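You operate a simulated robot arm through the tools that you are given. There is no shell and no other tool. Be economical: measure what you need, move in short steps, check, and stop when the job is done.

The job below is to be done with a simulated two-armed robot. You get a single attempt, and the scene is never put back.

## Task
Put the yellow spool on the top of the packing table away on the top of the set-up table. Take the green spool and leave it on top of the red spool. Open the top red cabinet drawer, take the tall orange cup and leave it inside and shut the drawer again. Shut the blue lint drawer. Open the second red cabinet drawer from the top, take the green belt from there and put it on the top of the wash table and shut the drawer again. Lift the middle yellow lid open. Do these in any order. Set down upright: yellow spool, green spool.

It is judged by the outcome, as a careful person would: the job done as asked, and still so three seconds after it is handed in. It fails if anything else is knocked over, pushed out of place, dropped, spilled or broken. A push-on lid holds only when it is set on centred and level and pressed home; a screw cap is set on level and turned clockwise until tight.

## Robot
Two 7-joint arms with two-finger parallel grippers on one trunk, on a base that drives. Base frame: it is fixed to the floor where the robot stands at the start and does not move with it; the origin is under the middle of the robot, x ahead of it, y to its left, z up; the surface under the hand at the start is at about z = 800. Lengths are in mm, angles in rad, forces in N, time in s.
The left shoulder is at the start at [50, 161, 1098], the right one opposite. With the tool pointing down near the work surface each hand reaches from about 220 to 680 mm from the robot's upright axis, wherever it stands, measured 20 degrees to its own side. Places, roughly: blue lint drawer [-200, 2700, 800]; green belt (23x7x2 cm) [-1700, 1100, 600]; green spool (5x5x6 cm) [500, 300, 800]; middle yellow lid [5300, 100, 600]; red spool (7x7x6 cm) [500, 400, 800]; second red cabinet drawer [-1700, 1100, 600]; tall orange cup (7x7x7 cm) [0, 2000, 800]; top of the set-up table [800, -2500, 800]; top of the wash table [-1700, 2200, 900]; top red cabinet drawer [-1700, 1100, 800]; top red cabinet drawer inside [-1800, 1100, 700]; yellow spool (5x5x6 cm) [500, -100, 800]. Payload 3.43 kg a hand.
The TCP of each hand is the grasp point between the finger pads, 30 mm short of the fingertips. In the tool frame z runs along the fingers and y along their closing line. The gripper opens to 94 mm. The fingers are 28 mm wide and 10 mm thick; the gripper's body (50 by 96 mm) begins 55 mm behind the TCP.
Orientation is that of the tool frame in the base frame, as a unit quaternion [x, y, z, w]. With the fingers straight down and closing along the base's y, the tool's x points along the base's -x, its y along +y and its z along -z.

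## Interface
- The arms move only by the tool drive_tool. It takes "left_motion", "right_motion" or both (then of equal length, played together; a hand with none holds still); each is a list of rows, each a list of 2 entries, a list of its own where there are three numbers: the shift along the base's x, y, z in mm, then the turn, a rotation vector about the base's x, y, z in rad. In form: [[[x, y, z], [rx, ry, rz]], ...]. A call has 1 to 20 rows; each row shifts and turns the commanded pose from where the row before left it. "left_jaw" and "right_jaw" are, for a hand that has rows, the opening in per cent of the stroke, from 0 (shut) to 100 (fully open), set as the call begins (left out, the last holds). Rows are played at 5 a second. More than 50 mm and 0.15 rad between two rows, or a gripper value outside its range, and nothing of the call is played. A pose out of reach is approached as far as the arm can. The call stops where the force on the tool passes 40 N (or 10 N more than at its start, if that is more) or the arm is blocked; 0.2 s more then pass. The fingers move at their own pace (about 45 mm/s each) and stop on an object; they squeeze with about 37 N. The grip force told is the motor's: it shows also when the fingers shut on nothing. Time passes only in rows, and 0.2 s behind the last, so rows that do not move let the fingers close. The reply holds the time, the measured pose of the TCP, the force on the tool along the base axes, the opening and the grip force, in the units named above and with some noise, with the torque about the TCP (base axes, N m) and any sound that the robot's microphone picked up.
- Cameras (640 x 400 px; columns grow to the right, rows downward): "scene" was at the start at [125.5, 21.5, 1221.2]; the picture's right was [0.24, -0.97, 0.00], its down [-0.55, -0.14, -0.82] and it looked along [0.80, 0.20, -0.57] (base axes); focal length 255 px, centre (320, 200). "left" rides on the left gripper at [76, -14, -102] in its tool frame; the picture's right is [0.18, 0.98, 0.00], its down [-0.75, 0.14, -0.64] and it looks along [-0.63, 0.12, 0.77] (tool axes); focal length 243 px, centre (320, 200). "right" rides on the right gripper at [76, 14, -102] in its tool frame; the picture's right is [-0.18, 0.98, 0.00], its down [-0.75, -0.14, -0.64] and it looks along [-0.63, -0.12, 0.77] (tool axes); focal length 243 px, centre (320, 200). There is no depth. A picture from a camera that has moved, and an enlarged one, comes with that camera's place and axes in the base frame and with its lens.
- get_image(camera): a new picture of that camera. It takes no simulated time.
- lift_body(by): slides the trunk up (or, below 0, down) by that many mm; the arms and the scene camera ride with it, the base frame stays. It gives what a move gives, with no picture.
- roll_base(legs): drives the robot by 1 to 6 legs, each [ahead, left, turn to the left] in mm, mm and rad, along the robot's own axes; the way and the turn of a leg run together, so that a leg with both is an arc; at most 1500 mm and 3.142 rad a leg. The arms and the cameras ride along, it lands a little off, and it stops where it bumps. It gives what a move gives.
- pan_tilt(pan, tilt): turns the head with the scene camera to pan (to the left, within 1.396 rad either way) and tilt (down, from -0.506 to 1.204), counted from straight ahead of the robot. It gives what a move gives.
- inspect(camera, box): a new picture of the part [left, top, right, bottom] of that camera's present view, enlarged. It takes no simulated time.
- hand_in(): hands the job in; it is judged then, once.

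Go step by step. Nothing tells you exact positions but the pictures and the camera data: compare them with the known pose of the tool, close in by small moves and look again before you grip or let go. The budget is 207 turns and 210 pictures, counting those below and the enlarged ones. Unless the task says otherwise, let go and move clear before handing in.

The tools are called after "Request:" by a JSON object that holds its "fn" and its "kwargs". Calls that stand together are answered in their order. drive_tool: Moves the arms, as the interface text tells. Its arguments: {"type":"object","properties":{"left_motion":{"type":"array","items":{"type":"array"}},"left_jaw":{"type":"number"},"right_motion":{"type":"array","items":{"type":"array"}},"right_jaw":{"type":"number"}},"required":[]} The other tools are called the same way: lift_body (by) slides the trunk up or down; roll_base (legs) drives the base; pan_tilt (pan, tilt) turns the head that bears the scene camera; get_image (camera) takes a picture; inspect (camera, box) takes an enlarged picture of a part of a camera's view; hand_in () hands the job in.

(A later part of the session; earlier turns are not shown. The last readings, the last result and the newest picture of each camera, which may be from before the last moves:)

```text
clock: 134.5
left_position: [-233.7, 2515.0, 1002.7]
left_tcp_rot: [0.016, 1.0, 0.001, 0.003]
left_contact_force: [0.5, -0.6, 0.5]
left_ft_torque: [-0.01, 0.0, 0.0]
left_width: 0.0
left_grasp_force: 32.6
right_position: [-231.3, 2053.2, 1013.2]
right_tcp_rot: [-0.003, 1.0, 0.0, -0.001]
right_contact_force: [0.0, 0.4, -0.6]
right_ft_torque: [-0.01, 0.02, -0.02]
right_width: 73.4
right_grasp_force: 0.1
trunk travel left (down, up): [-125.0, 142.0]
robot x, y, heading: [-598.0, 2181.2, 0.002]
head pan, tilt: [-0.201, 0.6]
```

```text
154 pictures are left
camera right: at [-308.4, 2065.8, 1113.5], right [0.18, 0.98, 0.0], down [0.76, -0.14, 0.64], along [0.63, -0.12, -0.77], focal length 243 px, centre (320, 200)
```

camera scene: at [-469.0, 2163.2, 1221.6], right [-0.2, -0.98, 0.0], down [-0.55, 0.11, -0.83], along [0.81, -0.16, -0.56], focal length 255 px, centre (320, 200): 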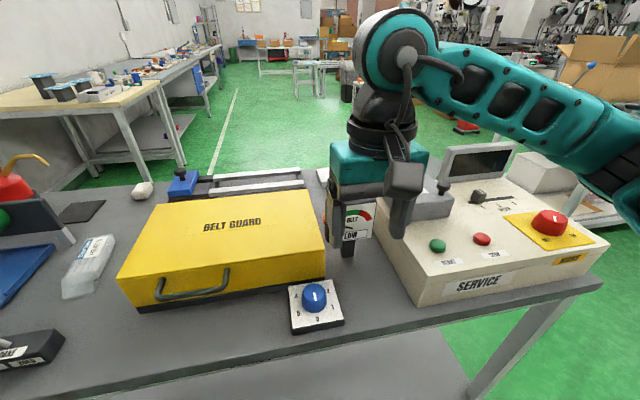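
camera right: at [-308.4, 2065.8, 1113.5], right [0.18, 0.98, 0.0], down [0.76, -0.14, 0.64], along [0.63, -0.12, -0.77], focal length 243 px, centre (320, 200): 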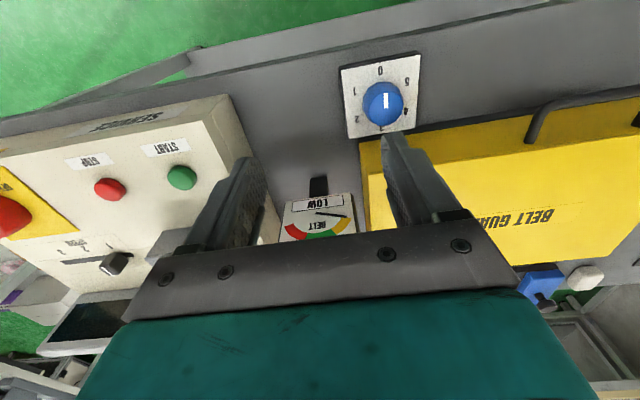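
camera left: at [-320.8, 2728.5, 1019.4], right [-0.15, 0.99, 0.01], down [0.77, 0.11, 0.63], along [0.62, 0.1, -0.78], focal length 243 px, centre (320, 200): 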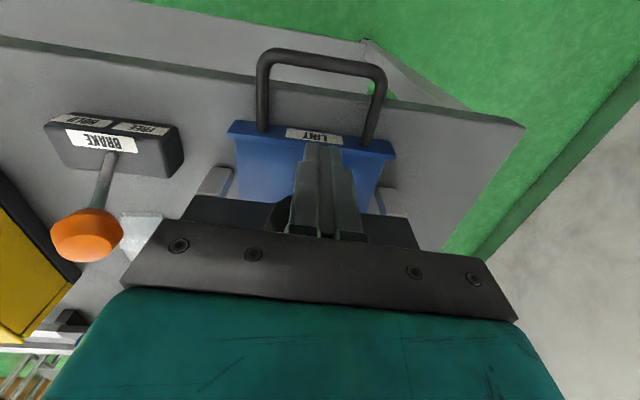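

I'll move the right hand forward and up to look down past the gauge.

Request:
{"fn": "drive_tool", "kwargs": {"right_motion": [[[0, 0, 45], [0, 0, 0]], [[40, -5, 15], [0, 0, 0]], [[45, -5, 0], [0, 0, 0]], [[45, -5, 0], [0, 0, 0]], [[45, -5, 0], [0, 0, 0]]], "right_jaw": 100}}

Request:
{"fn": "get_image", "kwargs": {"camera": "right"}}

Request:
{"fn": "get_image", "kwargs": {"camera": "scene"}}

```text
clock: 135.7
left_position: [-233.2, 2514.5, 1002.6]
left_tcp_rot: [0.016, 1.0, -0.001, 0.003]
left_contact_force: [-0.2, 0.6, 0.4]
left_ft_torque: [-0.01, -0.04, -0.01]
left_width: 0.0
left_grasp_force: 33.3
right_position: [-57.0, 2032.9, 1074.4]
right_tcp_rot: [-0.003, 1.0, -0.001, -0.001]
right_contact_force: [-0.1, -0.2, 0.1]
right_ft_torque: [-0.02, 0.05, -0.01]
right_width: 94.0
right_grasp_force: 0.1
trunk travel left (down, up): [-125.0, 142.0]
robot x, y, heading: [-595.8, 2184.3, -0.001]
head pan, tilt: [-0.201, 0.6]
```

```text
153 pictures are left
camera right: at [-134.6, 2046.2, 1174.9], right [0.18, 0.98, 0.0], down [0.76, -0.14, 0.64], along [0.63, -0.12, -0.77], focal length 243 px, centre (320, 200)
```

right: 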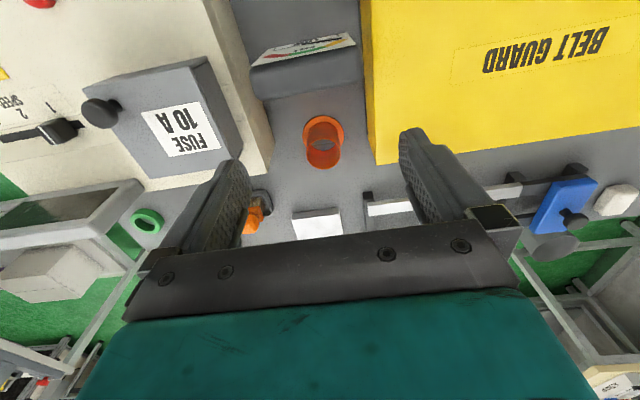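

```text
152 pictures are left
camera scene: at [-468.7, 2163.5, 1221.5], right [-0.2, -0.98, 0.0], down [-0.55, 0.11, -0.82], along [0.81, -0.16, -0.57], focal length 255 px, centre (320, 200)
```

scene: 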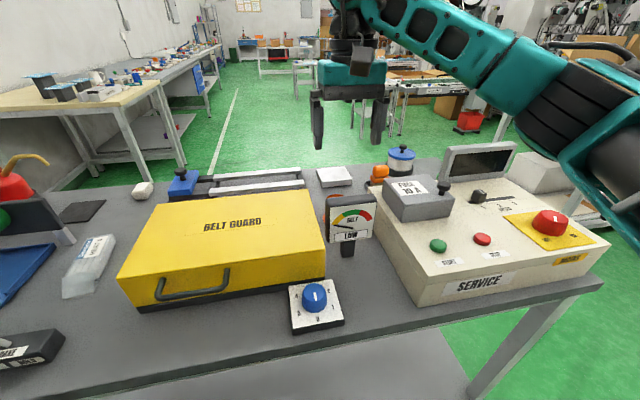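

Request:
{"fn": "inspect", "kwargs": {"camera": "right", "box": [240, 80, 400, 180]}}

```text
4.00 times, centred on (320, 130) of right
camera zoom: at [-134.6, 2046.2, 1174.9], right [0.18, 0.98, 0.0], down [0.76, -0.14, 0.64], along [0.63, -0.12, -0.77], focal length 970 px, centre (320, 480)
```

zoom: 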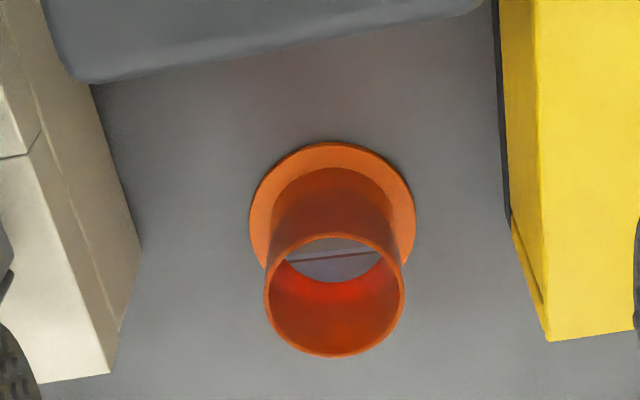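

The cup is an upright flanged tube, centred near (37, 2018), 51 mm across, with its rim at z of about 863. The gauge stands close behind it at x of about -60, so I'll turn the wrist about -60° to keep the camera clear, then move above the cup.

Request:
{"fn": "drive_tool", "kwargs": {"right_motion": [[[14, -2, 0], [0, 0, -0.15]], [[14, -2, 0], [0, 0, -0.15]], [[14, -2, 0], [0, 0, -0.15]], [[14, -2, 0], [0, 0, -0.15]], [[14, -2, 0], [0, 0, -0.15]], [[14, -2, 0], [0, 0, -0.15]], [[10, -3, 0], [0, 0, -0.15]], [[0, 0, -35], [0, 0, 0]], [[0, 0, -35], [0, 0, 0]], [[0, 0, -30], [0, 0, 0]], [[0, 0, 0], [0, 0, 0]]]}}

Request:
{"fn": "get_image", "kwargs": {"camera": "right"}}

Request:
{"fn": "get_image", "kwargs": {"camera": "scene"}}

```text
clock: 138.1
left_position: [-232.4, 2514.9, 1002.0]
left_tcp_rot: [0.016, 1.0, -0.001, 0.004]
left_contact_force: [-0.1, -0.5, 1.0]
left_ft_torque: [0.0, 0.0, 0.0]
left_width: 0.1
left_grasp_force: 32.8
right_position: [27.4, 2015.9, 970.7]
right_tcp_rot: [0.499, 0.866, 0.001, 0.0]
right_contact_force: [-0.3, 0.2, -0.1]
right_ft_torque: [0.01, 0.0, 0.02]
right_width: 93.8
right_grasp_force: 0.1
right hand out of reach, approached as far as the arm can: row 7
trunk travel left (down, up): [-125.0, 142.0]
robot x, y, heading: [-595.7, 2175.2, 0.002]
head pan, tilt: [-0.201, 0.6]
```

```text
150 pictures are left
camera right: at [1.0, 2087.8, 1071.4], right [0.94, 0.33, 0.0], down [0.26, -0.72, 0.64], along [0.21, -0.6, -0.77], focal length 243 px, centre (320, 200)
```

right: 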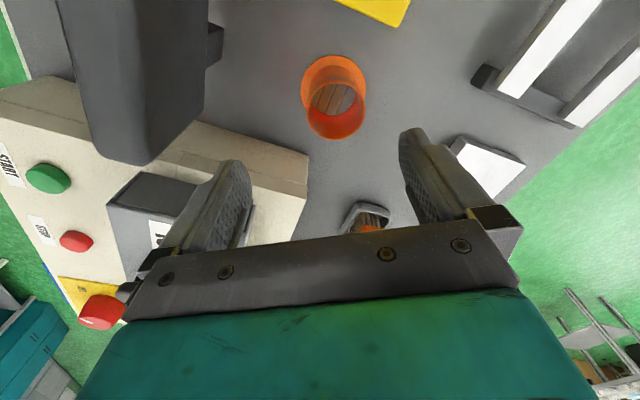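

```text
149 pictures are left
camera scene: at [-469.0, 2163.2, 1221.6], right [-0.2, -0.98, 0.0], down [-0.55, 0.11, -0.83], along [0.81, -0.16, -0.56], focal length 255 px, centre (320, 200)
```

scene: 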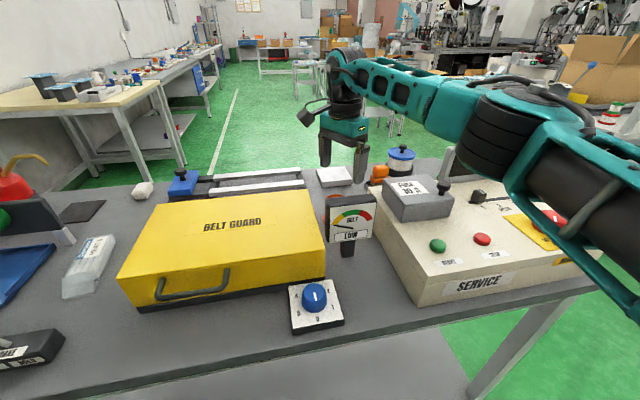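

The arm ran out of reach at the last row. I'll roll forward 40 mm to give it room.

Request:
{"fn": "roll_base", "kwargs": {"legs": [[40, 0, 0]]}}

Request:
{"fn": "drive_tool", "kwargs": {"right_motion": [[[-15, 3, 0], [0, 0, 0]], [[-15, 3, -15], [0, 0, 0]], [[0, 0, -20], [0, 0, 0]], [[0, 0, 0], [0, 0, 0]]]}}

Request:
{"fn": "get_image", "kwargs": {"camera": "right"}}

```text
clock: 139.1
left_position: [-208.2, 2514.7, 1001.4]
left_tcp_rot: [0.016, 1.0, 0.0, 0.003]
left_contact_force: [0.1, -0.6, -0.2]
left_ft_torque: [0.01, 0.0, -0.02]
left_width: 0.0
left_grasp_force: 32.6
right_position: [52.8, 2015.7, 969.6]
right_tcp_rot: [0.5, 0.866, -0.001, -0.002]
right_contact_force: [0.5, -0.5, -0.3]
right_ft_torque: [0.03, -0.02, 0.01]
right_width: 94.0
right_grasp_force: 0.0
trunk travel left (down, up): [-125.0, 142.0]
robot x, y, heading: [-564.7, 2178.6, 0.003]
head pan, tilt: [-0.201, 0.6]
stopped in leg 1: the robot was blocked; the commanded pose is now the measured one
```

```text
clock: 140.1
left_position: [-207.3, 2514.6, 1001.3]
left_tcp_rot: [0.016, 1.0, 0.0, 0.003]
left_contact_force: [-0.8, -0.1, 0.0]
left_ft_torque: [-0.03, -0.04, 0.04]
left_width: 0.0
left_grasp_force: 33.3
right_position: [22.6, 2023.5, 933.1]
right_tcp_rot: [0.499, 0.867, 0.0, -0.001]
right_contact_force: [-1.0, -0.6, -0.3]
right_ft_torque: [-0.02, -0.04, 0.0]
right_width: 94.0
right_grasp_force: 0.1
trunk travel left (down, up): [-125.0, 142.0]
robot x, y, heading: [-570.2, 2176.7, 0.008]
head pan, tilt: [-0.201, 0.6]
```

```text
148 pictures are left
camera right: at [-3.0, 2095.0, 1034.5], right [0.94, 0.33, 0.0], down [0.26, -0.72, 0.64], along [0.21, -0.61, -0.77], focal length 243 px, centre (320, 200)
```

right: 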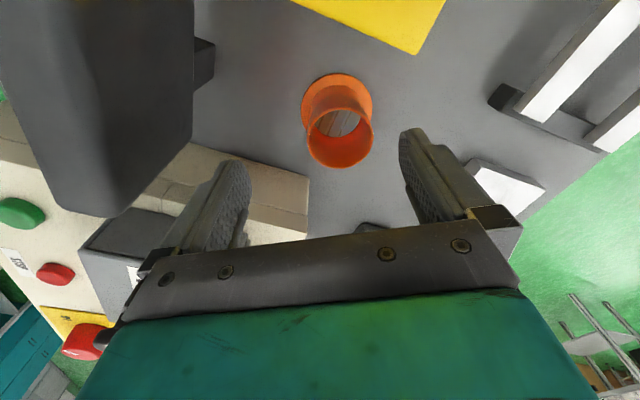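

Request:
{"fn": "drive_tool", "kwargs": {"right_motion": [[[15, -1, 0], [0, 0, 0]], [[0, 0, -20], [0, 0, 0]], [[0, 0, -20], [0, 0, 0]], [[0, 0, 0], [0, 0, 0]]]}}

Request:
{"fn": "get_image", "kwargs": {"camera": "right"}}

Request:
{"fn": "inspect", "kwargs": {"camera": "scene", "box": [260, 100, 460, 250]}}

```text
clock: 141.1
left_position: [-207.3, 2516.0, 1001.7]
left_tcp_rot: [0.016, 1.0, 0.0, 0.003]
left_contact_force: [0.5, 0.4, 0.1]
left_ft_torque: [0.05, -0.02, -0.01]
left_width: 0.0
left_grasp_force: 32.7
right_position: [36.9, 2021.3, 894.9]
right_tcp_rot: [0.499, 0.867, -0.001, -0.002]
right_contact_force: [-0.8, 0.4, -0.2]
right_ft_torque: [-0.03, 0.02, 0.0]
right_width: 93.7
right_grasp_force: 0.0
trunk travel left (down, up): [-125.0, 142.0]
robot x, y, heading: [-570.0, 2179.2, 0.008]
head pan, tilt: [-0.201, 0.6]
```

```text
147 pictures are left
camera right: at [11.8, 2093.3, 995.0], right [0.94, 0.33, 0.0], down [0.26, -0.72, 0.64], along [0.21, -0.61, -0.77], focal length 243 px, centre (320, 200)
```

right: 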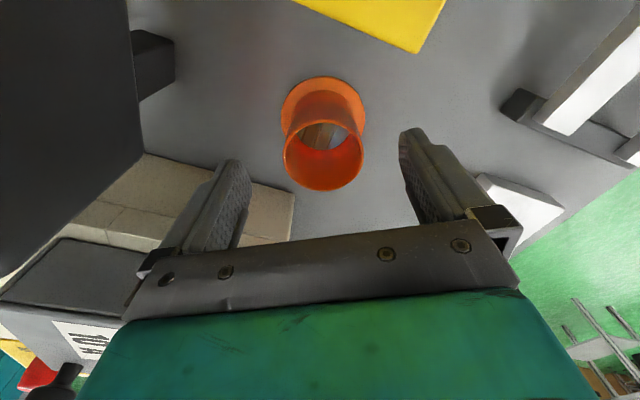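

```text
2.67 times, centred on (360, 175) of scene
camera zoom: at [-443.3, 2163.5, 1221.6], right [-0.19, -0.98, 0.0], down [-0.55, 0.11, -0.83], along [0.81, -0.16, -0.56], focal length 681 px, centre (213, 267)
```

zoom: 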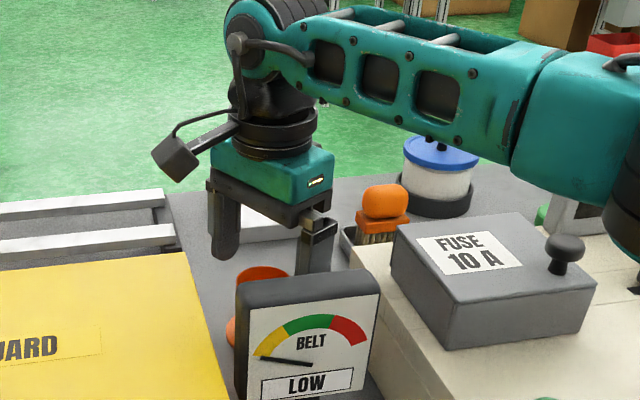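

Request:
{"fn": "drive_tool", "kwargs": {"right_motion": [[[-1, 3, -17], [0, 0, 0]], [[0, 0, -18], [0, 0, 0]], [[0, 0, -16], [0, 0, 0]], [[0, 0, 0], [0, 0, 0]]]}}

Request:
{"fn": "get_image", "kwargs": {"camera": "right"}}

```text
clock: 142.1
left_position: [-206.5, 2515.7, 1001.3]
left_tcp_rot: [0.016, 1.0, 0.0, 0.004]
left_contact_force: [0.5, -0.1, 0.6]
left_ft_torque: [0.0, 0.01, 0.01]
left_width: 0.2
left_grasp_force: 32.9
right_position: [35.1, 2023.2, 842.1]
right_tcp_rot: [0.499, 0.867, -0.001, -0.001]
right_contact_force: [-0.7, 0.3, 0.3]
right_ft_torque: [0.02, -0.01, 0.01]
right_width: 94.2
right_grasp_force: 0.0
trunk travel left (down, up): [-125.0, 142.0]
robot x, y, heading: [-566.7, 2180.0, 0.0]
head pan, tilt: [-0.201, 0.6]
```

```text
145 pictures are left
camera right: at [8.8, 2096.2, 943.4], right [0.94, 0.33, 0.0], down [0.26, -0.72, 0.64], along [0.21, -0.61, -0.77], focal length 243 px, centre (320, 200)
```

right: 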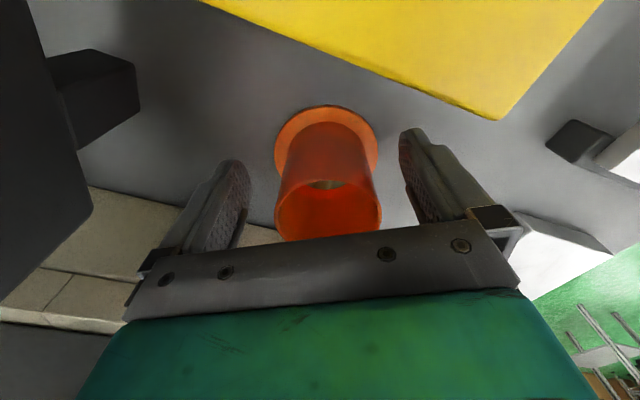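

The cup is between the fingers, above its flange. I'll close on it and lift straight up.

Request:
{"fn": "drive_tool", "kwargs": {"right_motion": [[[0, 0, 0], [0, 0, 0]], [[0, 0, 0], [0, 0, 0]], [[0, 0, 0], [0, 0, 0]], [[0, 0, 0], [0, 0, 0]], [[0, 0, 0], [0, 0, 0]], [[0, 0, 0], [0, 0, 0]]], "right_jaw": 0}}

Request:
{"fn": "drive_tool", "kwargs": {"right_motion": [[[0, 0, 30], [0, 0, 0]], [[0, 0, 45], [0, 0, 0]], [[0, 0, 45], [0, 0, 0]], [[0, 0, 45], [0, 0, 0]], [[0, 0, 45], [0, 0, 0]], [[0, 0, 0], [0, 0, 0]]]}}

Request:
{"fn": "get_image", "kwargs": {"camera": "right"}}

```text
clock: 143.5
left_position: [-206.9, 2516.3, 1001.2]
left_tcp_rot: [0.016, 1.0, 0.0, 0.004]
left_contact_force: [-0.3, -0.6, -0.9]
left_ft_torque: [0.01, 0.02, -0.03]
left_width: 0.0
left_grasp_force: 32.7
right_position: [36.2, 2025.4, 843.4]
right_tcp_rot: [0.498, 0.867, 0.0, -0.001]
right_contact_force: [0.0, 0.3, 0.8]
right_ft_torque: [0.0, -0.03, -0.02]
right_width: 53.0
right_grasp_force: 36.8
trunk travel left (down, up): [-125.0, 142.0]
robot x, y, heading: [-571.3, 2180.8, 0.005]
head pan, tilt: [-0.201, 0.6]
```

```text
clock: 144.9
left_position: [-207.1, 2515.7, 1001.8]
left_tcp_rot: [0.016, 1.0, 0.0, 0.003]
left_contact_force: [0.3, 0.3, -0.7]
left_ft_torque: [0.01, -0.03, -0.01]
left_width: 0.0
left_grasp_force: 32.8
right_position: [37.6, 2024.7, 1054.4]
right_tcp_rot: [0.499, 0.867, -0.001, -0.002]
right_contact_force: [0.4, -0.1, 0.2]
right_ft_torque: [-0.01, -0.02, -0.02]
right_width: 53.1
right_grasp_force: 36.9
trunk travel left (down, up): [-125.0, 142.0]
robot x, y, heading: [-569.1, 2179.8, 0.004]
head pan, tilt: [-0.201, 0.6]
```

```text
144 pictures are left
camera right: at [11.2, 2096.4, 1156.0], right [0.94, 0.33, 0.0], down [0.26, -0.72, 0.64], along [0.21, -0.6, -0.77], focal length 243 px, centre (320, 200)
```

right: 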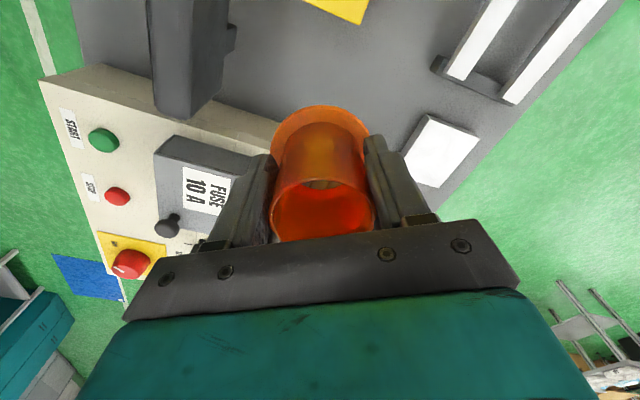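

The cup is held (53 mm). I'll pull the right hand back, turn the wrist back, tuck the left hand, and then back away from the bench.

Request:
{"fn": "drive_tool", "kwargs": {"right_motion": [[[-45, 0, 0], [0, 0, 0]], [[-45, 0, 0], [0, 0, 0.1]], [[-45, 0, 0], [0, 0, 0.15]], [[-45, 0, 0], [0, 0, 0.15]], [[-40, 0, 0], [0, 0, 0.15]], [[0, 0, 0], [0, 0, 0.15]], [[0, 0, 0], [0, 0, 0.15]], [[0, 0, 0], [0, 0, 0.15]], [[0, 0, 0], [0, 0, 0.05]]], "left_motion": [[[0, -20, 5], [0, 0, 0]], [[0, -20, 5], [0, 0, 0]], [[0, -20, 5], [0, 0, 0]], [[0, -20, 5], [0, 0, 0]], [[0, -20, 5], [0, 0, 0]], [[0, 0, 0], [0, 0, 0]], [[0, 0, 0], [0, 0, 0]], [[0, 0, 0], [0, 0, 0]], [[0, 0, 0], [0, 0, 0]]], "left_jaw": 50}}

Request:
{"fn": "get_image", "kwargs": {"camera": "scene"}}

```text
clock: 146.9
left_position: [-207.8, 2414.1, 1024.6]
left_tcp_rot: [0.015, 1.0, 0.0, 0.003]
left_contact_force: [0.5, -1.1, 0.6]
left_ft_torque: [0.0, -0.04, 0.03]
left_width: 46.9
left_grasp_force: 0.2
right_position: [-182.4, 2023.4, 1052.8]
right_tcp_rot: [-0.003, 1.0, -0.001, 0.0]
right_contact_force: [-0.3, 0.0, -0.9]
right_ft_torque: [0.01, -0.01, 0.0]
right_width: 52.9
right_grasp_force: 36.5
trunk travel left (down, up): [-125.0, 142.0]
robot x, y, heading: [-568.2, 2179.3, -0.001]
head pan, tilt: [-0.201, 0.6]
```

```text
143 pictures are left
camera scene: at [-443.2, 2163.5, 1221.6], right [-0.19, -0.98, 0.0], down [-0.55, 0.11, -0.83], along [0.81, -0.16, -0.56], focal length 255 px, centre (320, 200)
```

scene: 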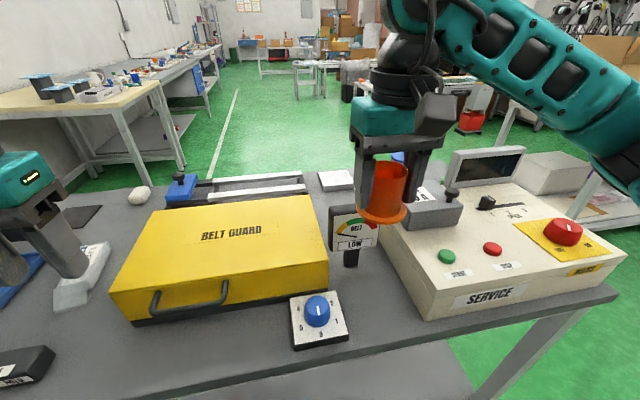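

Next is the red cabinet, whose front is near x = -1540, y 790–1380. I'll back off, strafe to y of about 1100, and turn around to face it.

Request:
{"fn": "roll_base", "kwargs": {"legs": [[-300, 0, 0], [0, -1080, 0], [0, 0, 1.57], [0, 0, 1.57]]}}

Request:
{"fn": "pan_tilt", "kwargs": {"pan": 0, "tilt": 0.5}}

Request:
{"fn": "get_image", "kwargs": {"camera": "scene"}}

```text
clock: 165.8
left_position: [-1229.3, 885.7, 1026.4]
left_tcp_rot: [1.0, -0.026, -0.003, 0.0]
left_contact_force: [0.1, -0.2, 0.7]
left_ft_torque: [0.02, -0.03, 0.02]
left_width: 46.6
left_grasp_force: 0.1
right_position: [-1245.4, 1276.2, 1053.1]
right_tcp_rot: [1.0, -0.009, 0.001, -0.002]
right_contact_force: [-0.3, 0.1, -0.9]
right_ft_torque: [0.02, 0.03, -0.02]
right_width: 52.6
right_grasp_force: 36.7
trunk travel left (down, up): [-125.0, 142.0]
robot x, y, heading: [-864.9, 1108.2, 3.127]
head pan, tilt: [-0.201, 0.6]
```

```text
clock: 166.5
left_position: [-1228.2, 883.9, 1026.8]
left_tcp_rot: [1.0, -0.026, -0.004, 0.0]
left_contact_force: [0.2, -0.2, 0.4]
left_ft_torque: [0.0, 0.01, 0.01]
left_width: 47.1
left_grasp_force: 0.1
right_position: [-1245.1, 1277.1, 1054.1]
right_tcp_rot: [1.0, -0.009, 0.001, -0.002]
right_contact_force: [0.1, -0.6, -0.4]
right_ft_torque: [-0.03, -0.02, 0.02]
right_width: 52.1
right_grasp_force: 37.1
trunk travel left (down, up): [-125.0, 142.0]
robot x, y, heading: [-861.6, 1111.8, 3.118]
head pan, tilt: [0.0, 0.499]
```

```text
142 pictures are left
camera scene: at [-992.7, 1114.4, 1230.7], right [0.02, 1.0, 0.0], down [0.48, -0.01, -0.88], along [-0.88, 0.02, -0.48], focal length 255 px, centre (320, 200)
```

scene: 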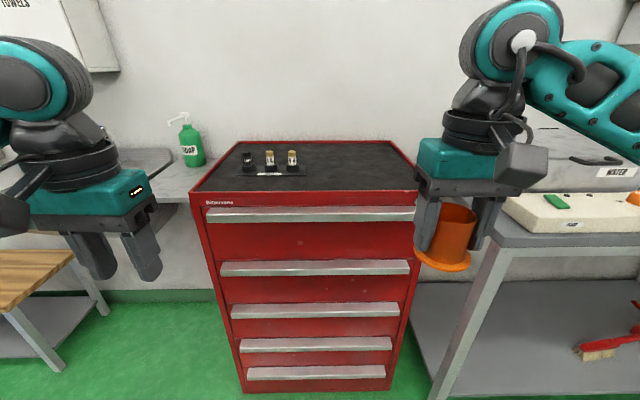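

The cabinet has five drawers with full-width lip handles, the top at z of about 900 and the second at about 719. I'll zoom in on a handle.

Request:
{"fn": "inspect", "kwargs": {"camera": "scene", "box": [180, 180, 340, 280]}}

Request:
{"fn": "inspect", "kwargs": {"camera": "scene", "box": [340, 180, 500, 280]}}

```text
4.00 times, centred on (260, 230) of scene
camera zoom: at [-992.7, 1114.4, 1230.7], right [0.02, 1.0, 0.0], down [0.48, -0.01, -0.88], along [-0.88, 0.02, -0.48], focal length 1021 px, centre (560, 80)
```

zoom: 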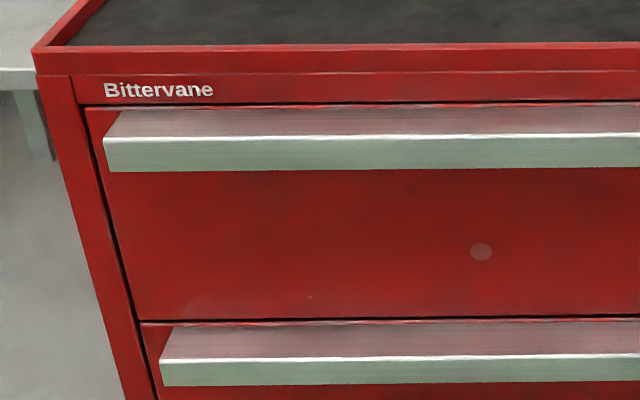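

```text
4.00 times, centred on (420, 230) of scene
camera zoom: at [-992.7, 1114.4, 1230.7], right [0.02, 1.0, 0.0], down [0.48, -0.01, -0.88], along [-0.88, 0.02, -0.48], focal length 1021 px, centre (-80, 80)
```

zoom: 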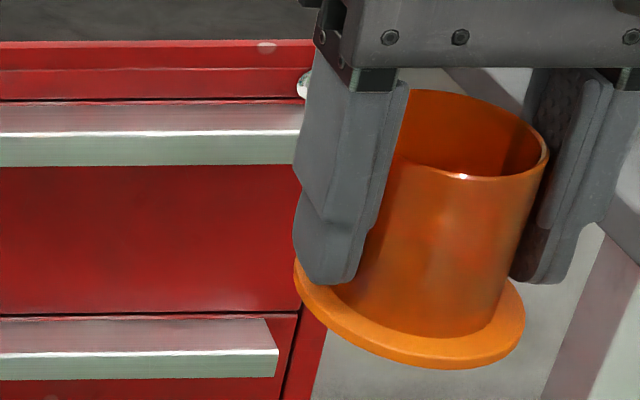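

The handle lip is about 24 mm tall (z of about 881–905) and projects 35 mm to x of about -1517. I'll turn the left gripper to point forward at the cabinet, closing vertically so it can clamp the lip.

Request:
{"fn": "drive_tool", "kwargs": {"left_motion": [[[-12, 10, 0], [0, 0, 0.143]], [[-12, 10, 0], [0, 0, 0.143]], [[-12, 10, 0], [0, 0, 0.143]], [[-12, 10, 0], [0, 0, 0.143]], [[-12, 10, 0], [0, 0, 0.143]], [[-12, 10, 0], [0, 0, 0.143]], [[-12, 10, 0], [0, 0, 0.143]], [[-12, 10, 0], [0, 0, 0.143]], [[-12, 10, 0], [0, 0, 0.143]], [[-12, 10, 0], [0, 0, 0.143]], [[0, 0, 0], [0, 0, 0.141]]]}}

Request:
{"fn": "drive_tool", "kwargs": {"left_motion": [[[0, 2, 0], [0, 0.143, 0]], [[0, 2, 0], [0, 0.143, 0]], [[0, 2, 0], [0, 0.143, 0]], [[0, 2, 0], [0, 0.143, 0]], [[0, 2, 0], [0, 0.143, 0]], [[0, 2, 0], [0, 0.143, 0]], [[0, 2, 0], [0, 0.143, 0]], [[0, 2, 0], [0, 0.143, 0]], [[0, 0, 0], [0, 0.143, 0]], [[0, 0, 0], [0, 0.143, 0]], [[0, 0, 0], [0, 0.141, 0]]]}}

Request:
{"fn": "get_image", "kwargs": {"camera": "scene"}}

Request:
{"fn": "get_image", "kwargs": {"camera": "left"}}

```text
clock: 168.9
left_position: [-1348.4, 984.3, 1027.7]
left_tcp_rot: [0.724, 0.689, -0.002, 0.002]
left_contact_force: [-0.3, -0.1, -0.6]
left_ft_torque: [-0.02, 0.0, -0.03]
left_width: 46.9
left_grasp_force: 0.0
right_position: [-1244.7, 1277.1, 1052.4]
right_tcp_rot: [1.0, -0.009, 0.001, -0.002]
right_contact_force: [-0.6, 0.4, -0.6]
right_ft_torque: [-0.01, -0.02, 0.01]
right_width: 52.0
right_grasp_force: 37.0
trunk travel left (down, up): [-125.0, 142.0]
robot x, y, heading: [-861.0, 1114.6, 3.126]
head pan, tilt: [0.0, 0.499]
```

```text
clock: 171.3
left_position: [-1348.3, 1000.6, 1026.0]
left_tcp_rot: [-0.511, -0.487, 0.516, 0.485]
left_contact_force: [0.6, -0.3, -0.2]
left_ft_torque: [0.07, 0.0, 0.01]
left_width: 47.1
left_grasp_force: 0.0
right_position: [-1244.2, 1276.1, 1053.6]
right_tcp_rot: [1.0, -0.009, 0.001, -0.002]
right_contact_force: [0.2, -0.7, -0.9]
right_ft_torque: [-0.06, 0.02, 0.01]
right_width: 51.8
right_grasp_force: 36.8
trunk travel left (down, up): [-125.0, 142.0]
robot x, y, heading: [-861.6, 1111.7, 3.122]
head pan, tilt: [0.0, 0.499]
```

```text
139 pictures are left
camera scene: at [-992.7, 1114.4, 1230.8], right [0.02, 1.0, 0.0], down [0.48, -0.01, -0.88], along [-0.88, 0.01, -0.48], focal length 255 px, centre (320, 200)
```

scene: 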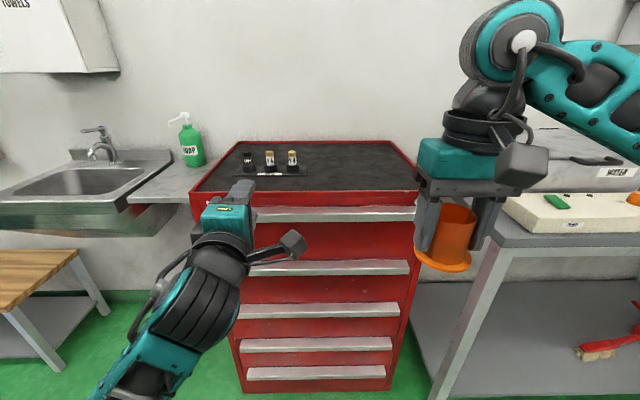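

```text
138 pictures are left
camera left: at [-1246.7, 1077.0, 1037.9], right [0.0, 0.13, -0.99], down [0.65, -0.76, -0.1], along [-0.76, -0.64, -0.08], focal length 243 px, centre (320, 200)
```

left: 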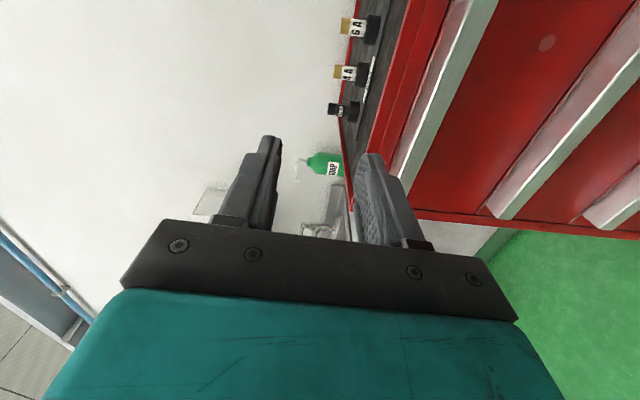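

The hand points forward. I'll lower it to handle height and advance part way, then check against the lip.

Request:
{"fn": "drive_tool", "kwargs": {"left_motion": [[[0, 0, -45], [0, 0, 0]], [[0, 0, -45], [0, 0, 0]], [[0, 0, -43], [0, 0, 0]], [[-45, 0, 0], [0, 0, 0]], [[-45, 0, 0], [0, 0, 0]], [[0, 0, 0], [0, 0, 0]]], "left_jaw": 70}}

Request:
{"fn": "get_image", "kwargs": {"camera": "left"}}

Request:
{"fn": "inspect", "kwargs": {"camera": "scene", "box": [180, 160, 340, 260]}}

```text
clock: 172.3
left_position: [-1382.5, 967.3, 860.1]
left_tcp_rot: [0.566, 0.44, -0.548, -0.431]
left_contact_force: [0.4, 0.0, -0.1]
left_ft_torque: [0.03, -0.01, 0.02]
left_width: 65.8
left_grasp_force: 0.0
right_position: [-1245.1, 1278.1, 1053.2]
right_tcp_rot: [1.0, -0.009, 0.001, -0.003]
right_contact_force: [0.5, 0.0, 0.0]
right_ft_torque: [0.02, 0.02, -0.01]
right_width: 52.1
right_grasp_force: 37.3
trunk travel left (down, up): [-125.0, 142.0]
robot x, y, heading: [-860.9, 1110.4, 3.127]
head pan, tilt: [0.0, 0.499]
stopped in row 5 (left hand): the arm was blocked; the commanded pose is now the measured one
```

```text
137 pictures are left
camera left: at [-1279.7, 1043.0, 859.6], right [0.03, -0.06, -1.0], down [0.64, -0.77, 0.06], along [-0.77, -0.64, 0.02], focal length 243 px, centre (320, 200)
```

left: 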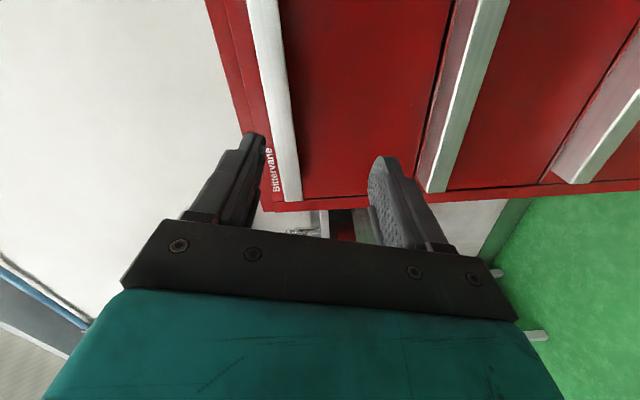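

```text
4.00 times, centred on (260, 210) of scene
camera zoom: at [-992.6, 1114.2, 1230.7], right [0.02, 1.0, 0.0], down [0.48, -0.01, -0.88], along [-0.88, 0.01, -0.48], focal length 1021 px, centre (560, 160)
```

zoom: 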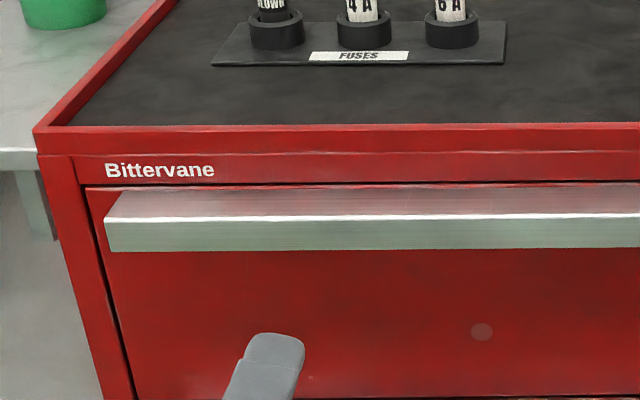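

The left arm got blocked, probably because it is folded too tightly. I'll roll back 110 mm so the arm works more extended, then correct the hand's roll and height.

Request:
{"fn": "roll_base", "kwargs": {"legs": [[-110, 0, 0]]}}

Request:
{"fn": "drive_tool", "kwargs": {"left_motion": [[[-20, 10, 10], [0.08, 0, 0]], [[-20, 10, 10], [0.08, 0, 0]], [[-20, 10, 10], [0.08, 0, 0]], [[-20, 0, 3], [0, 0, 0]], [[0, 0, 0], [0, 0, 0]]]}}

Request:
{"fn": "get_image", "kwargs": {"camera": "left"}}

Request:
{"fn": "get_image", "kwargs": {"camera": "scene"}}

```text
clock: 173.5
left_position: [-1274.5, 965.8, 860.0]
left_tcp_rot: [0.566, 0.44, -0.547, -0.432]
left_contact_force: [0.5, 0.8, -0.7]
left_ft_torque: [-0.02, 0.01, 0.0]
left_width: 65.6
left_grasp_force: 0.1
right_position: [-1136.3, 1275.0, 1051.3]
right_tcp_rot: [1.0, -0.009, 0.002, -0.002]
right_contact_force: [0.5, -0.2, 0.1]
right_ft_torque: [-0.02, 0.01, -0.02]
right_width: 51.7
right_grasp_force: 36.9
trunk travel left (down, up): [-125.0, 142.0]
robot x, y, heading: [-749.7, 1110.6, 3.123]
head pan, tilt: [0.0, 0.499]
```

```text
clock: 174.3
left_position: [-1319.8, 941.5, 860.0]
left_tcp_rot: [0.565, 0.449, -0.544, -0.427]
left_contact_force: [1.5, -0.2, 0.0]
left_ft_torque: [0.03, 0.0, -0.01]
left_width: 66.0
left_grasp_force: 0.0
right_position: [-1136.3, 1275.2, 1053.6]
right_tcp_rot: [1.0, -0.009, 0.001, -0.001]
right_contact_force: [0.2, 0.1, 0.1]
right_ft_torque: [-0.02, 0.0, -0.01]
right_width: 51.8
right_grasp_force: 36.1
trunk travel left (down, up): [-125.0, 142.0]
robot x, y, heading: [-756.1, 1112.5, 3.124]
head pan, tilt: [0.0, 0.499]
stopped in row 3 (left hand): the arm was blocked; the commanded pose is now the measured one
```

```text
135 pictures are left
camera left: at [-1217.7, 1019.2, 861.4], right [0.04, -0.05, -1.0], down [0.64, -0.76, 0.07], along [-0.76, -0.65, 0.0], focal length 243 px, centre (320, 200)
```

left: 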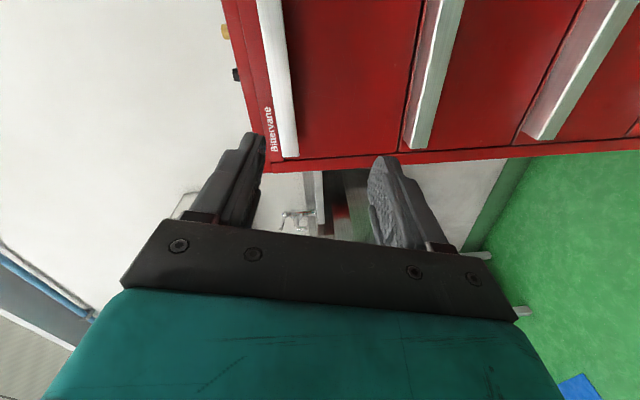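

```text
134 pictures are left
camera scene: at [-883.9, 1112.5, 1230.7], right [0.02, 1.0, 0.0], down [0.48, -0.01, -0.88], along [-0.88, 0.02, -0.48], focal length 255 px, centre (320, 200)
```

scene: 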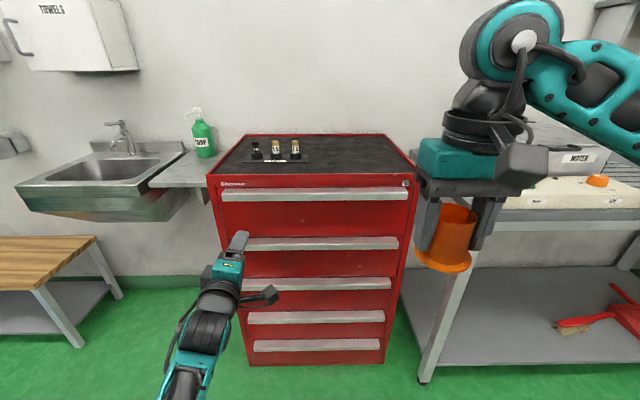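

The arm still resists upward and inward, so I'll extend it forward first, since that was free, and then fix height and roll.

Request:
{"fn": "drive_tool", "kwargs": {"left_motion": [[[-30, 0, 0], [0, 0, 0]], [[-30, 0, 0], [0, 0, 0]], [[-30, 0, 0], [0, 0, 0]], [[-20, 0, 0], [0, 0, 0]], [[0, 0, 0], [0, 0, 0]]]}}

Request:
{"fn": "drive_tool", "kwargs": {"left_motion": [[[0, 0, 10], [0.05, 0, 0]], [[0, 0, 10], [0.05, 0, 0]], [[0, 0, 10], [0.05, 0, 0]], [[0, 0, 3], [0.05, 0, 0]], [[0, 0, 0], [0, 0, 0]]]}}

```text
clock: 175.5
left_position: [-1429.4, 942.2, 858.8]
left_tcp_rot: [0.564, 0.45, -0.544, -0.427]
left_contact_force: [-0.5, 0.5, -0.7]
left_ft_torque: [0.02, -0.03, -0.01]
left_width: 65.8
left_grasp_force: 0.0
right_position: [-1137.2, 1275.6, 1052.8]
right_tcp_rot: [1.0, -0.009, 0.001, -0.001]
right_contact_force: [0.4, -0.7, -0.4]
right_ft_torque: [-0.02, 0.01, 0.01]
right_width: 51.6
right_grasp_force: 36.9
trunk travel left (down, up): [-125.0, 142.0]
robot x, y, heading: [-749.9, 1111.4, 3.122]
head pan, tilt: [0.0, 0.499]
```

```text
clock: 176.7
left_position: [-1429.4, 941.8, 891.3]
left_tcp_rot: [0.52, 0.502, -0.497, -0.481]
left_contact_force: [0.2, -0.4, -0.2]
left_ft_torque: [0.0, 0.0, 0.05]
left_width: 65.9
left_grasp_force: 0.0
right_position: [-1135.8, 1275.4, 1051.8]
right_tcp_rot: [1.0, -0.009, 0.001, -0.001]
right_contact_force: [0.7, 0.4, -0.7]
right_ft_torque: [0.0, 0.03, 0.01]
right_width: 51.7
right_grasp_force: 36.5
trunk travel left (down, up): [-125.0, 142.0]
robot x, y, heading: [-754.0, 1109.0, 3.124]
head pan, tilt: [0.0, 0.499]
```

Extended, it moves freely. I'll trim the orientation and look at the lip.

Request:
{"fn": "drive_tool", "kwargs": {"left_motion": [[[-20, 0, 0], [0.034, 0.044, 0]], [[0, 0, 0], [0, 0, 0]]]}}

Request:
{"fn": "get_image", "kwargs": {"camera": "left"}}

Request:
{"fn": "inspect", "kwargs": {"camera": "scene", "box": [180, 150, 340, 250]}}

```text
clock: 177.3
left_position: [-1449.7, 941.5, 892.4]
left_tcp_rot: [0.501, 0.499, -0.5, -0.501]
left_contact_force: [0.4, -0.9, 0.2]
left_ft_torque: [0.0, 0.01, 0.02]
left_width: 65.8
left_grasp_force: 0.0
right_position: [-1135.5, 1274.7, 1053.3]
right_tcp_rot: [1.0, -0.009, 0.002, -0.001]
right_contact_force: [0.0, -0.2, -0.2]
right_ft_torque: [0.01, -0.01, 0.0]
right_width: 51.8
right_grasp_force: 36.9
trunk travel left (down, up): [-125.0, 142.0]
robot x, y, heading: [-753.2, 1112.4, 3.125]
head pan, tilt: [0.0, 0.499]
```

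```text
133 pictures are left
camera left: at [-1347.6, 1016.7, 909.2], right [0.0, 0.18, -0.98], down [0.64, -0.76, -0.14], along [-0.77, -0.63, -0.12], focal length 243 px, centre (320, 200)
```

left: 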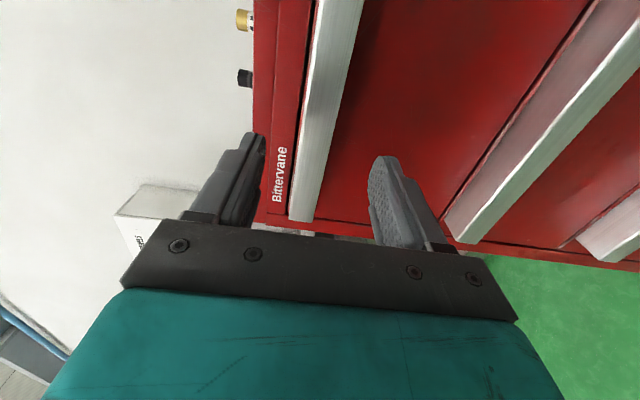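

```text
4.00 times, centred on (260, 200) of scene
camera zoom: at [-884.0, 1112.5, 1230.7], right [0.02, 1.0, 0.0], down [0.48, -0.01, -0.88], along [-0.88, 0.02, -0.48], focal length 1021 px, centre (560, 200)
```

zoom: 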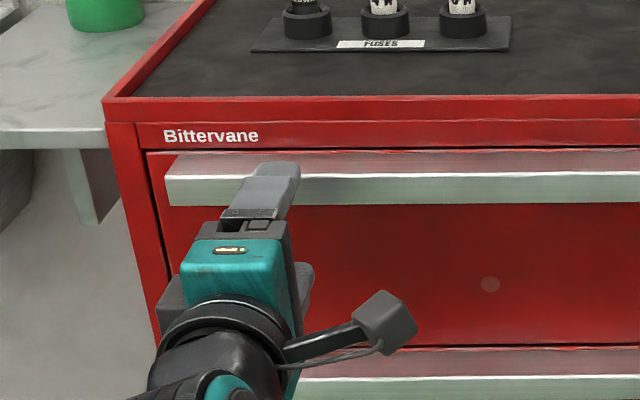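

The lip's mid-height is about z 893, level with the hand. I'll advance about 62 mm and clamp.

Request:
{"fn": "drive_tool", "kwargs": {"left_motion": [[[-30, 0, 1], [0, 0, 0]], [[-20, 0, 0], [0, 0, 0]], [[-12, 0, 0], [0, 0, 0]], [[0, 0, 0], [0, 0, 0]]]}}

Request:
{"fn": "drive_tool", "kwargs": {"left_motion": [[[0, 0, 0], [0, 0, 0]], [[0, 0, 0], [0, 0, 0]], [[0, 0, 0], [0, 0, 0]], [[0, 0, 0], [0, 0, 0]], [[0, 0, 0], [0, 0, 0]]], "left_jaw": 0}}

Request:
{"fn": "get_image", "kwargs": {"camera": "left"}}

```text
clock: 178.3
left_position: [-1512.6, 941.5, 894.7]
left_tcp_rot: [-0.501, -0.499, 0.499, 0.501]
left_contact_force: [0.7, -0.4, 0.7]
left_ft_torque: [-0.01, 0.02, -0.03]
left_width: 65.7
left_grasp_force: 0.1
right_position: [-1136.9, 1275.0, 1052.6]
right_tcp_rot: [1.0, -0.009, 0.001, -0.002]
right_contact_force: [0.1, -0.7, -0.7]
right_ft_torque: [0.01, -0.02, -0.01]
right_width: 51.9
right_grasp_force: 37.1
trunk travel left (down, up): [-125.0, 142.0]
robot x, y, heading: [-750.5, 1108.7, 3.128]
head pan, tilt: [0.0, 0.499]
```

```text
clock: 179.5
left_position: [-1510.8, 941.4, 894.9]
left_tcp_rot: [-0.499, -0.499, 0.5, 0.501]
left_contact_force: [19.2, 0.3, 2.0]
left_ft_torque: [-0.01, 1.02, 0.52]
left_width: 23.5
left_grasp_force: 44.6
right_position: [-1134.9, 1275.3, 1053.3]
right_tcp_rot: [1.0, -0.008, 0.001, -0.001]
right_contact_force: [-0.8, 0.1, 0.1]
right_ft_torque: [0.01, -0.01, -0.04]
right_width: 51.8
right_grasp_force: 37.1
trunk travel left (down, up): [-125.0, 142.0]
robot x, y, heading: [-751.7, 1109.7, 3.124]
head pan, tilt: [0.0, 0.499]
```

```text
131 pictures are left
camera left: at [-1408.4, 1016.5, 911.1], right [0.0, 0.18, -0.98], down [0.64, -0.76, -0.14], along [-0.77, -0.63, -0.12], focal length 243 px, centre (320, 200)
```

left: 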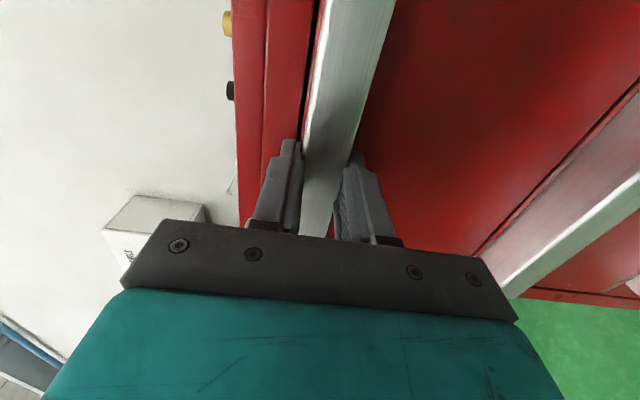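

The lip is clamped (23.5 mm). I'll pull the drawer open by rolling the base back.

Request:
{"fn": "roll_base", "kwargs": {"legs": [[-60, 0, 0]]}}

Request:
{"fn": "get_image", "kwargs": {"camera": "scene"}}

```text
clock: 180.4
left_position: [-1453.2, 941.3, 895.3]
left_tcp_rot: [-0.5, -0.499, 0.499, 0.501]
left_contact_force: [0.3, 2.6, 7.8]
left_ft_torque: [0.25, 0.4, -0.36]
left_width: 23.8
left_grasp_force: 44.8
right_position: [-1077.5, 1274.6, 1052.5]
right_tcp_rot: [1.0, -0.009, 0.0, -0.001]
right_contact_force: [0.4, 0.0, -1.0]
right_ft_torque: [0.0, 0.0, 0.0]
right_width: 51.6
right_grasp_force: 36.9
trunk travel left (down, up): [-125.0, 142.0]
robot x, y, heading: [-694.4, 1110.0, 3.125]
head pan, tilt: [0.0, 0.499]
```

```text
130 pictures are left
camera scene: at [-823.7, 1111.8, 1230.9], right [0.02, 1.0, 0.0], down [0.48, -0.01, -0.88], along [-0.88, 0.01, -0.48], focal length 255 px, centre (320, 200)
```

scene: 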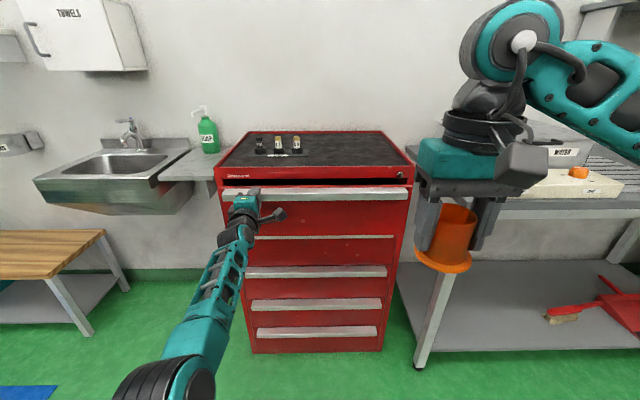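

The drawer follows the hand. I'll pull another 220 mm.

Request:
{"fn": "roll_base", "kwargs": {"legs": [[-220, 0, 0]]}}

Request:
{"fn": "get_image", "kwargs": {"camera": "scene"}}

```text
clock: 182.1
left_position: [-1234.2, 942.1, 897.7]
left_tcp_rot: [0.502, 0.498, -0.498, -0.502]
left_contact_force: [-1.2, 26.4, 2.4]
left_ft_torque: [0.16, 0.09, -0.86]
left_width: 23.9
left_grasp_force: 44.9
right_position: [-858.8, 1270.6, 1053.1]
right_tcp_rot: [1.0, -0.007, 0.001, 0.0]
right_contact_force: [-0.1, -0.7, -0.3]
right_ft_torque: [0.01, -0.02, 0.0]
right_width: 51.8
right_grasp_force: 36.9
trunk travel left (down, up): [-125.0, 142.0]
robot x, y, heading: [-476.1, 1109.1, 3.129]
head pan, tilt: [0.0, 0.499]
```

```text
129 pictures are left
camera scene: at [-606.0, 1110.1, 1230.8], right [0.01, 1.0, 0.0], down [0.48, -0.01, -0.88], along [-0.88, 0.01, -0.48], focal length 255 px, centre (320, 200)
```

scene: 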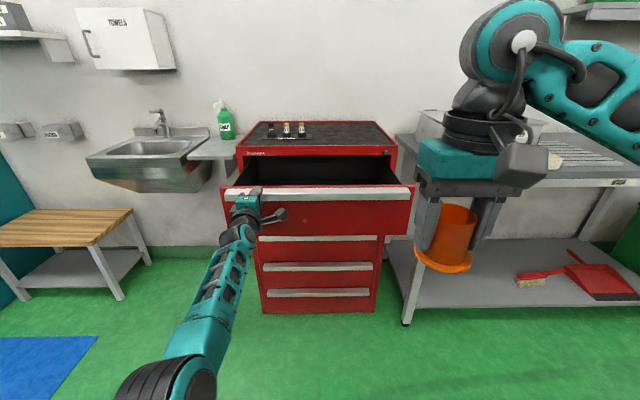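

It's open about 280 mm. I'll release the lip, back off a little, and raise and retract the left hand so I can drive closer with the cup.

Request:
{"fn": "drive_tool", "kwargs": {"left_motion": [[[0, 0, 0], [0, 0, 0]], [[0, 0, 0], [0, 0, 0]], [[0, 0, 0], [0, 0, 0]], [[0, 0, 0], [0, 0, 0]], [[30, 0, 0], [0, 0, 0]], [[30, 0, 0], [0, 0, 0]]], "left_jaw": 70}}

Request:
{"fn": "drive_tool", "kwargs": {"left_motion": [[[0, 0, 40], [0, 0, 0]], [[0, 0, 40], [0, 0, 0]], [[0, 0, 40], [0, 0, 0]], [[20, 0, 40], [0, 0, 0]], [[45, 10, 0], [0, 0, 0]], [[45, 10, 0], [0, 0, 0]], [[45, 10, 0], [0, 0, 0]], [[45, 10, 0], [0, 0, 0]]]}}

Request:
{"fn": "get_image", "kwargs": {"camera": "scene"}}

```text
clock: 183.5
left_position: [-1173.2, 940.4, 895.7]
left_tcp_rot: [-0.501, -0.498, 0.499, 0.502]
left_contact_force: [-0.3, 0.1, 0.1]
left_ft_torque: [0.0, -0.02, -0.01]
left_width: 65.7
left_grasp_force: 0.2
right_position: [-859.0, 1268.2, 1053.1]
right_tcp_rot: [1.0, -0.007, 0.0, -0.001]
right_contact_force: [-0.1, 0.1, -0.3]
right_ft_torque: [-0.02, 0.02, 0.02]
right_width: 51.7
right_grasp_force: 37.0
trunk travel left (down, up): [-125.0, 142.0]
robot x, y, heading: [-475.2, 1106.2, 3.126]
head pan, tilt: [0.0, 0.499]
```

```text
clock: 185.3
left_position: [-989.8, 978.4, 1160.0]
left_tcp_rot: [-0.436, -0.448, 0.539, 0.565]
left_contact_force: [-0.4, -0.2, 0.6]
left_ft_torque: [-0.06, 0.01, 0.0]
left_width: 65.8
left_grasp_force: 0.0
right_position: [-860.1, 1269.2, 1053.1]
right_tcp_rot: [1.0, -0.007, 0.001, -0.001]
right_contact_force: [-1.0, -0.3, -0.7]
right_ft_torque: [-0.06, -0.02, -0.03]
right_width: 51.9
right_grasp_force: 36.7
trunk travel left (down, up): [-125.0, 142.0]
robot x, y, heading: [-474.8, 1103.5, 3.128]
head pan, tilt: [0.0, 0.499]
stopped in row 8 (left hand): the arm was blocked; the commanded pose is now the measured one
```

```text
128 pictures are left
camera scene: at [-606.7, 1107.6, 1230.7], right [0.01, 1.0, 0.0], down [0.48, -0.01, -0.88], along [-0.88, 0.01, -0.48], focal length 255 px, centre (320, 200)
```

scene: 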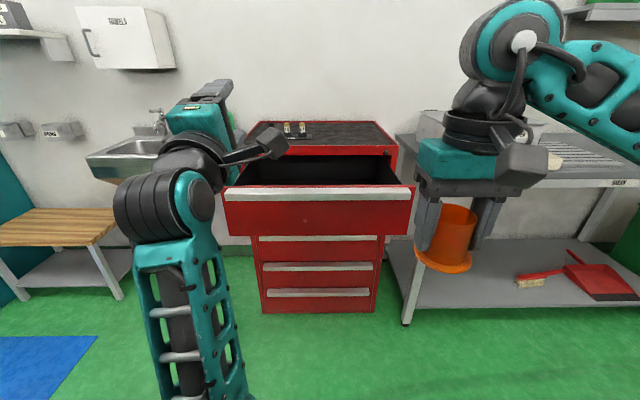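

The left hand is high and clear of the drawer. I'll drive forward 255 mm so the right hand can reach into the open drawer, then look inside.

Request:
{"fn": "roll_base", "kwargs": {"legs": [[255, 0, 0]]}}

Request:
{"fn": "pan_tilt", "kwargs": {"pan": -0.1, "tilt": 0.75}}

Request:
{"fn": "get_image", "kwargs": {"camera": "scene"}}

Request:
{"fn": "get_image", "kwargs": {"camera": "right"}}

```text
clock: 187.1
left_position: [-1240.2, 984.0, 1159.7]
left_tcp_rot: [-0.437, -0.448, 0.537, 0.565]
left_contact_force: [-0.7, -0.8, -0.5]
left_ft_torque: [0.0, 0.01, -0.01]
left_width: 65.9
left_grasp_force: 0.0
right_position: [-1107.9, 1273.7, 1052.4]
right_tcp_rot: [1.0, -0.009, 0.001, -0.001]
right_contact_force: [-0.6, 0.2, 0.0]
right_ft_torque: [-0.02, 0.01, 0.01]
right_width: 51.5
right_grasp_force: 36.9
trunk travel left (down, up): [-125.0, 142.0]
robot x, y, heading: [-723.8, 1111.5, 3.126]
head pan, tilt: [0.0, 0.499]
```

```text
clock: 187.9
left_position: [-1239.3, 982.0, 1160.2]
left_tcp_rot: [-0.437, -0.447, 0.538, 0.565]
left_contact_force: [0.1, 0.3, 0.7]
left_ft_torque: [0.01, 0.0, 0.01]
left_width: 65.8
left_grasp_force: 0.0
right_position: [-1108.9, 1273.4, 1052.6]
right_tcp_rot: [1.0, -0.009, 0.001, 0.0]
right_contact_force: [-0.4, 1.0, -0.3]
right_ft_torque: [-0.04, -0.02, 0.04]
right_width: 51.4
right_grasp_force: 38.1
trunk travel left (down, up): [-125.0, 142.0]
robot x, y, heading: [-727.1, 1107.5, 3.127]
head pan, tilt: [-0.099, 0.75]
```

```text
127 pictures are left
camera scene: at [-847.0, 1119.9, 1208.8], right [0.12, 0.99, 0.0], down [0.68, -0.08, -0.73], along [-0.73, 0.08, -0.68], focal length 255 px, centre (320, 200)
```

scene: 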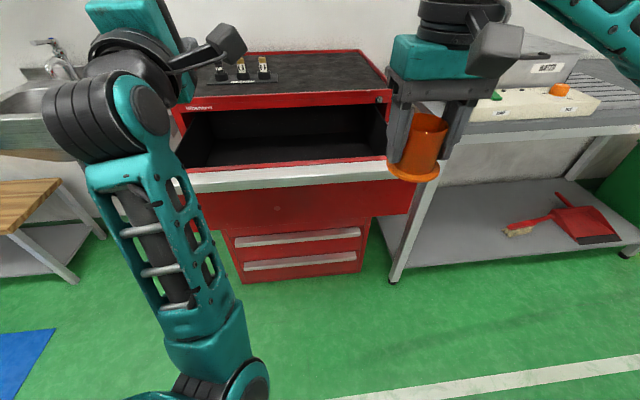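

```text
126 pictures are left
camera right: at [-1032.9, 1257.7, 1154.1], right [-0.2, -0.98, 0.0], down [-0.75, 0.15, 0.64], along [-0.63, 0.13, -0.77], focal length 243 px, centre (320, 200)
```

right: 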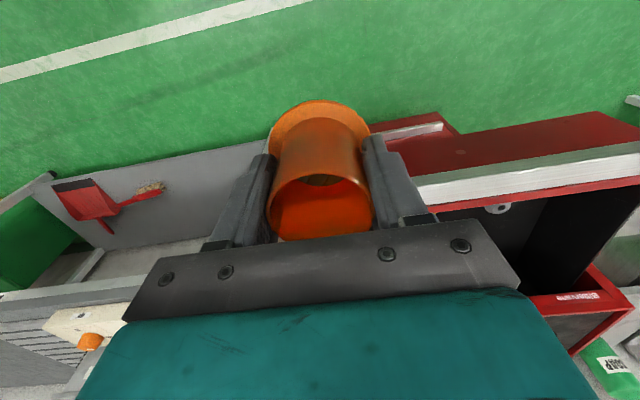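

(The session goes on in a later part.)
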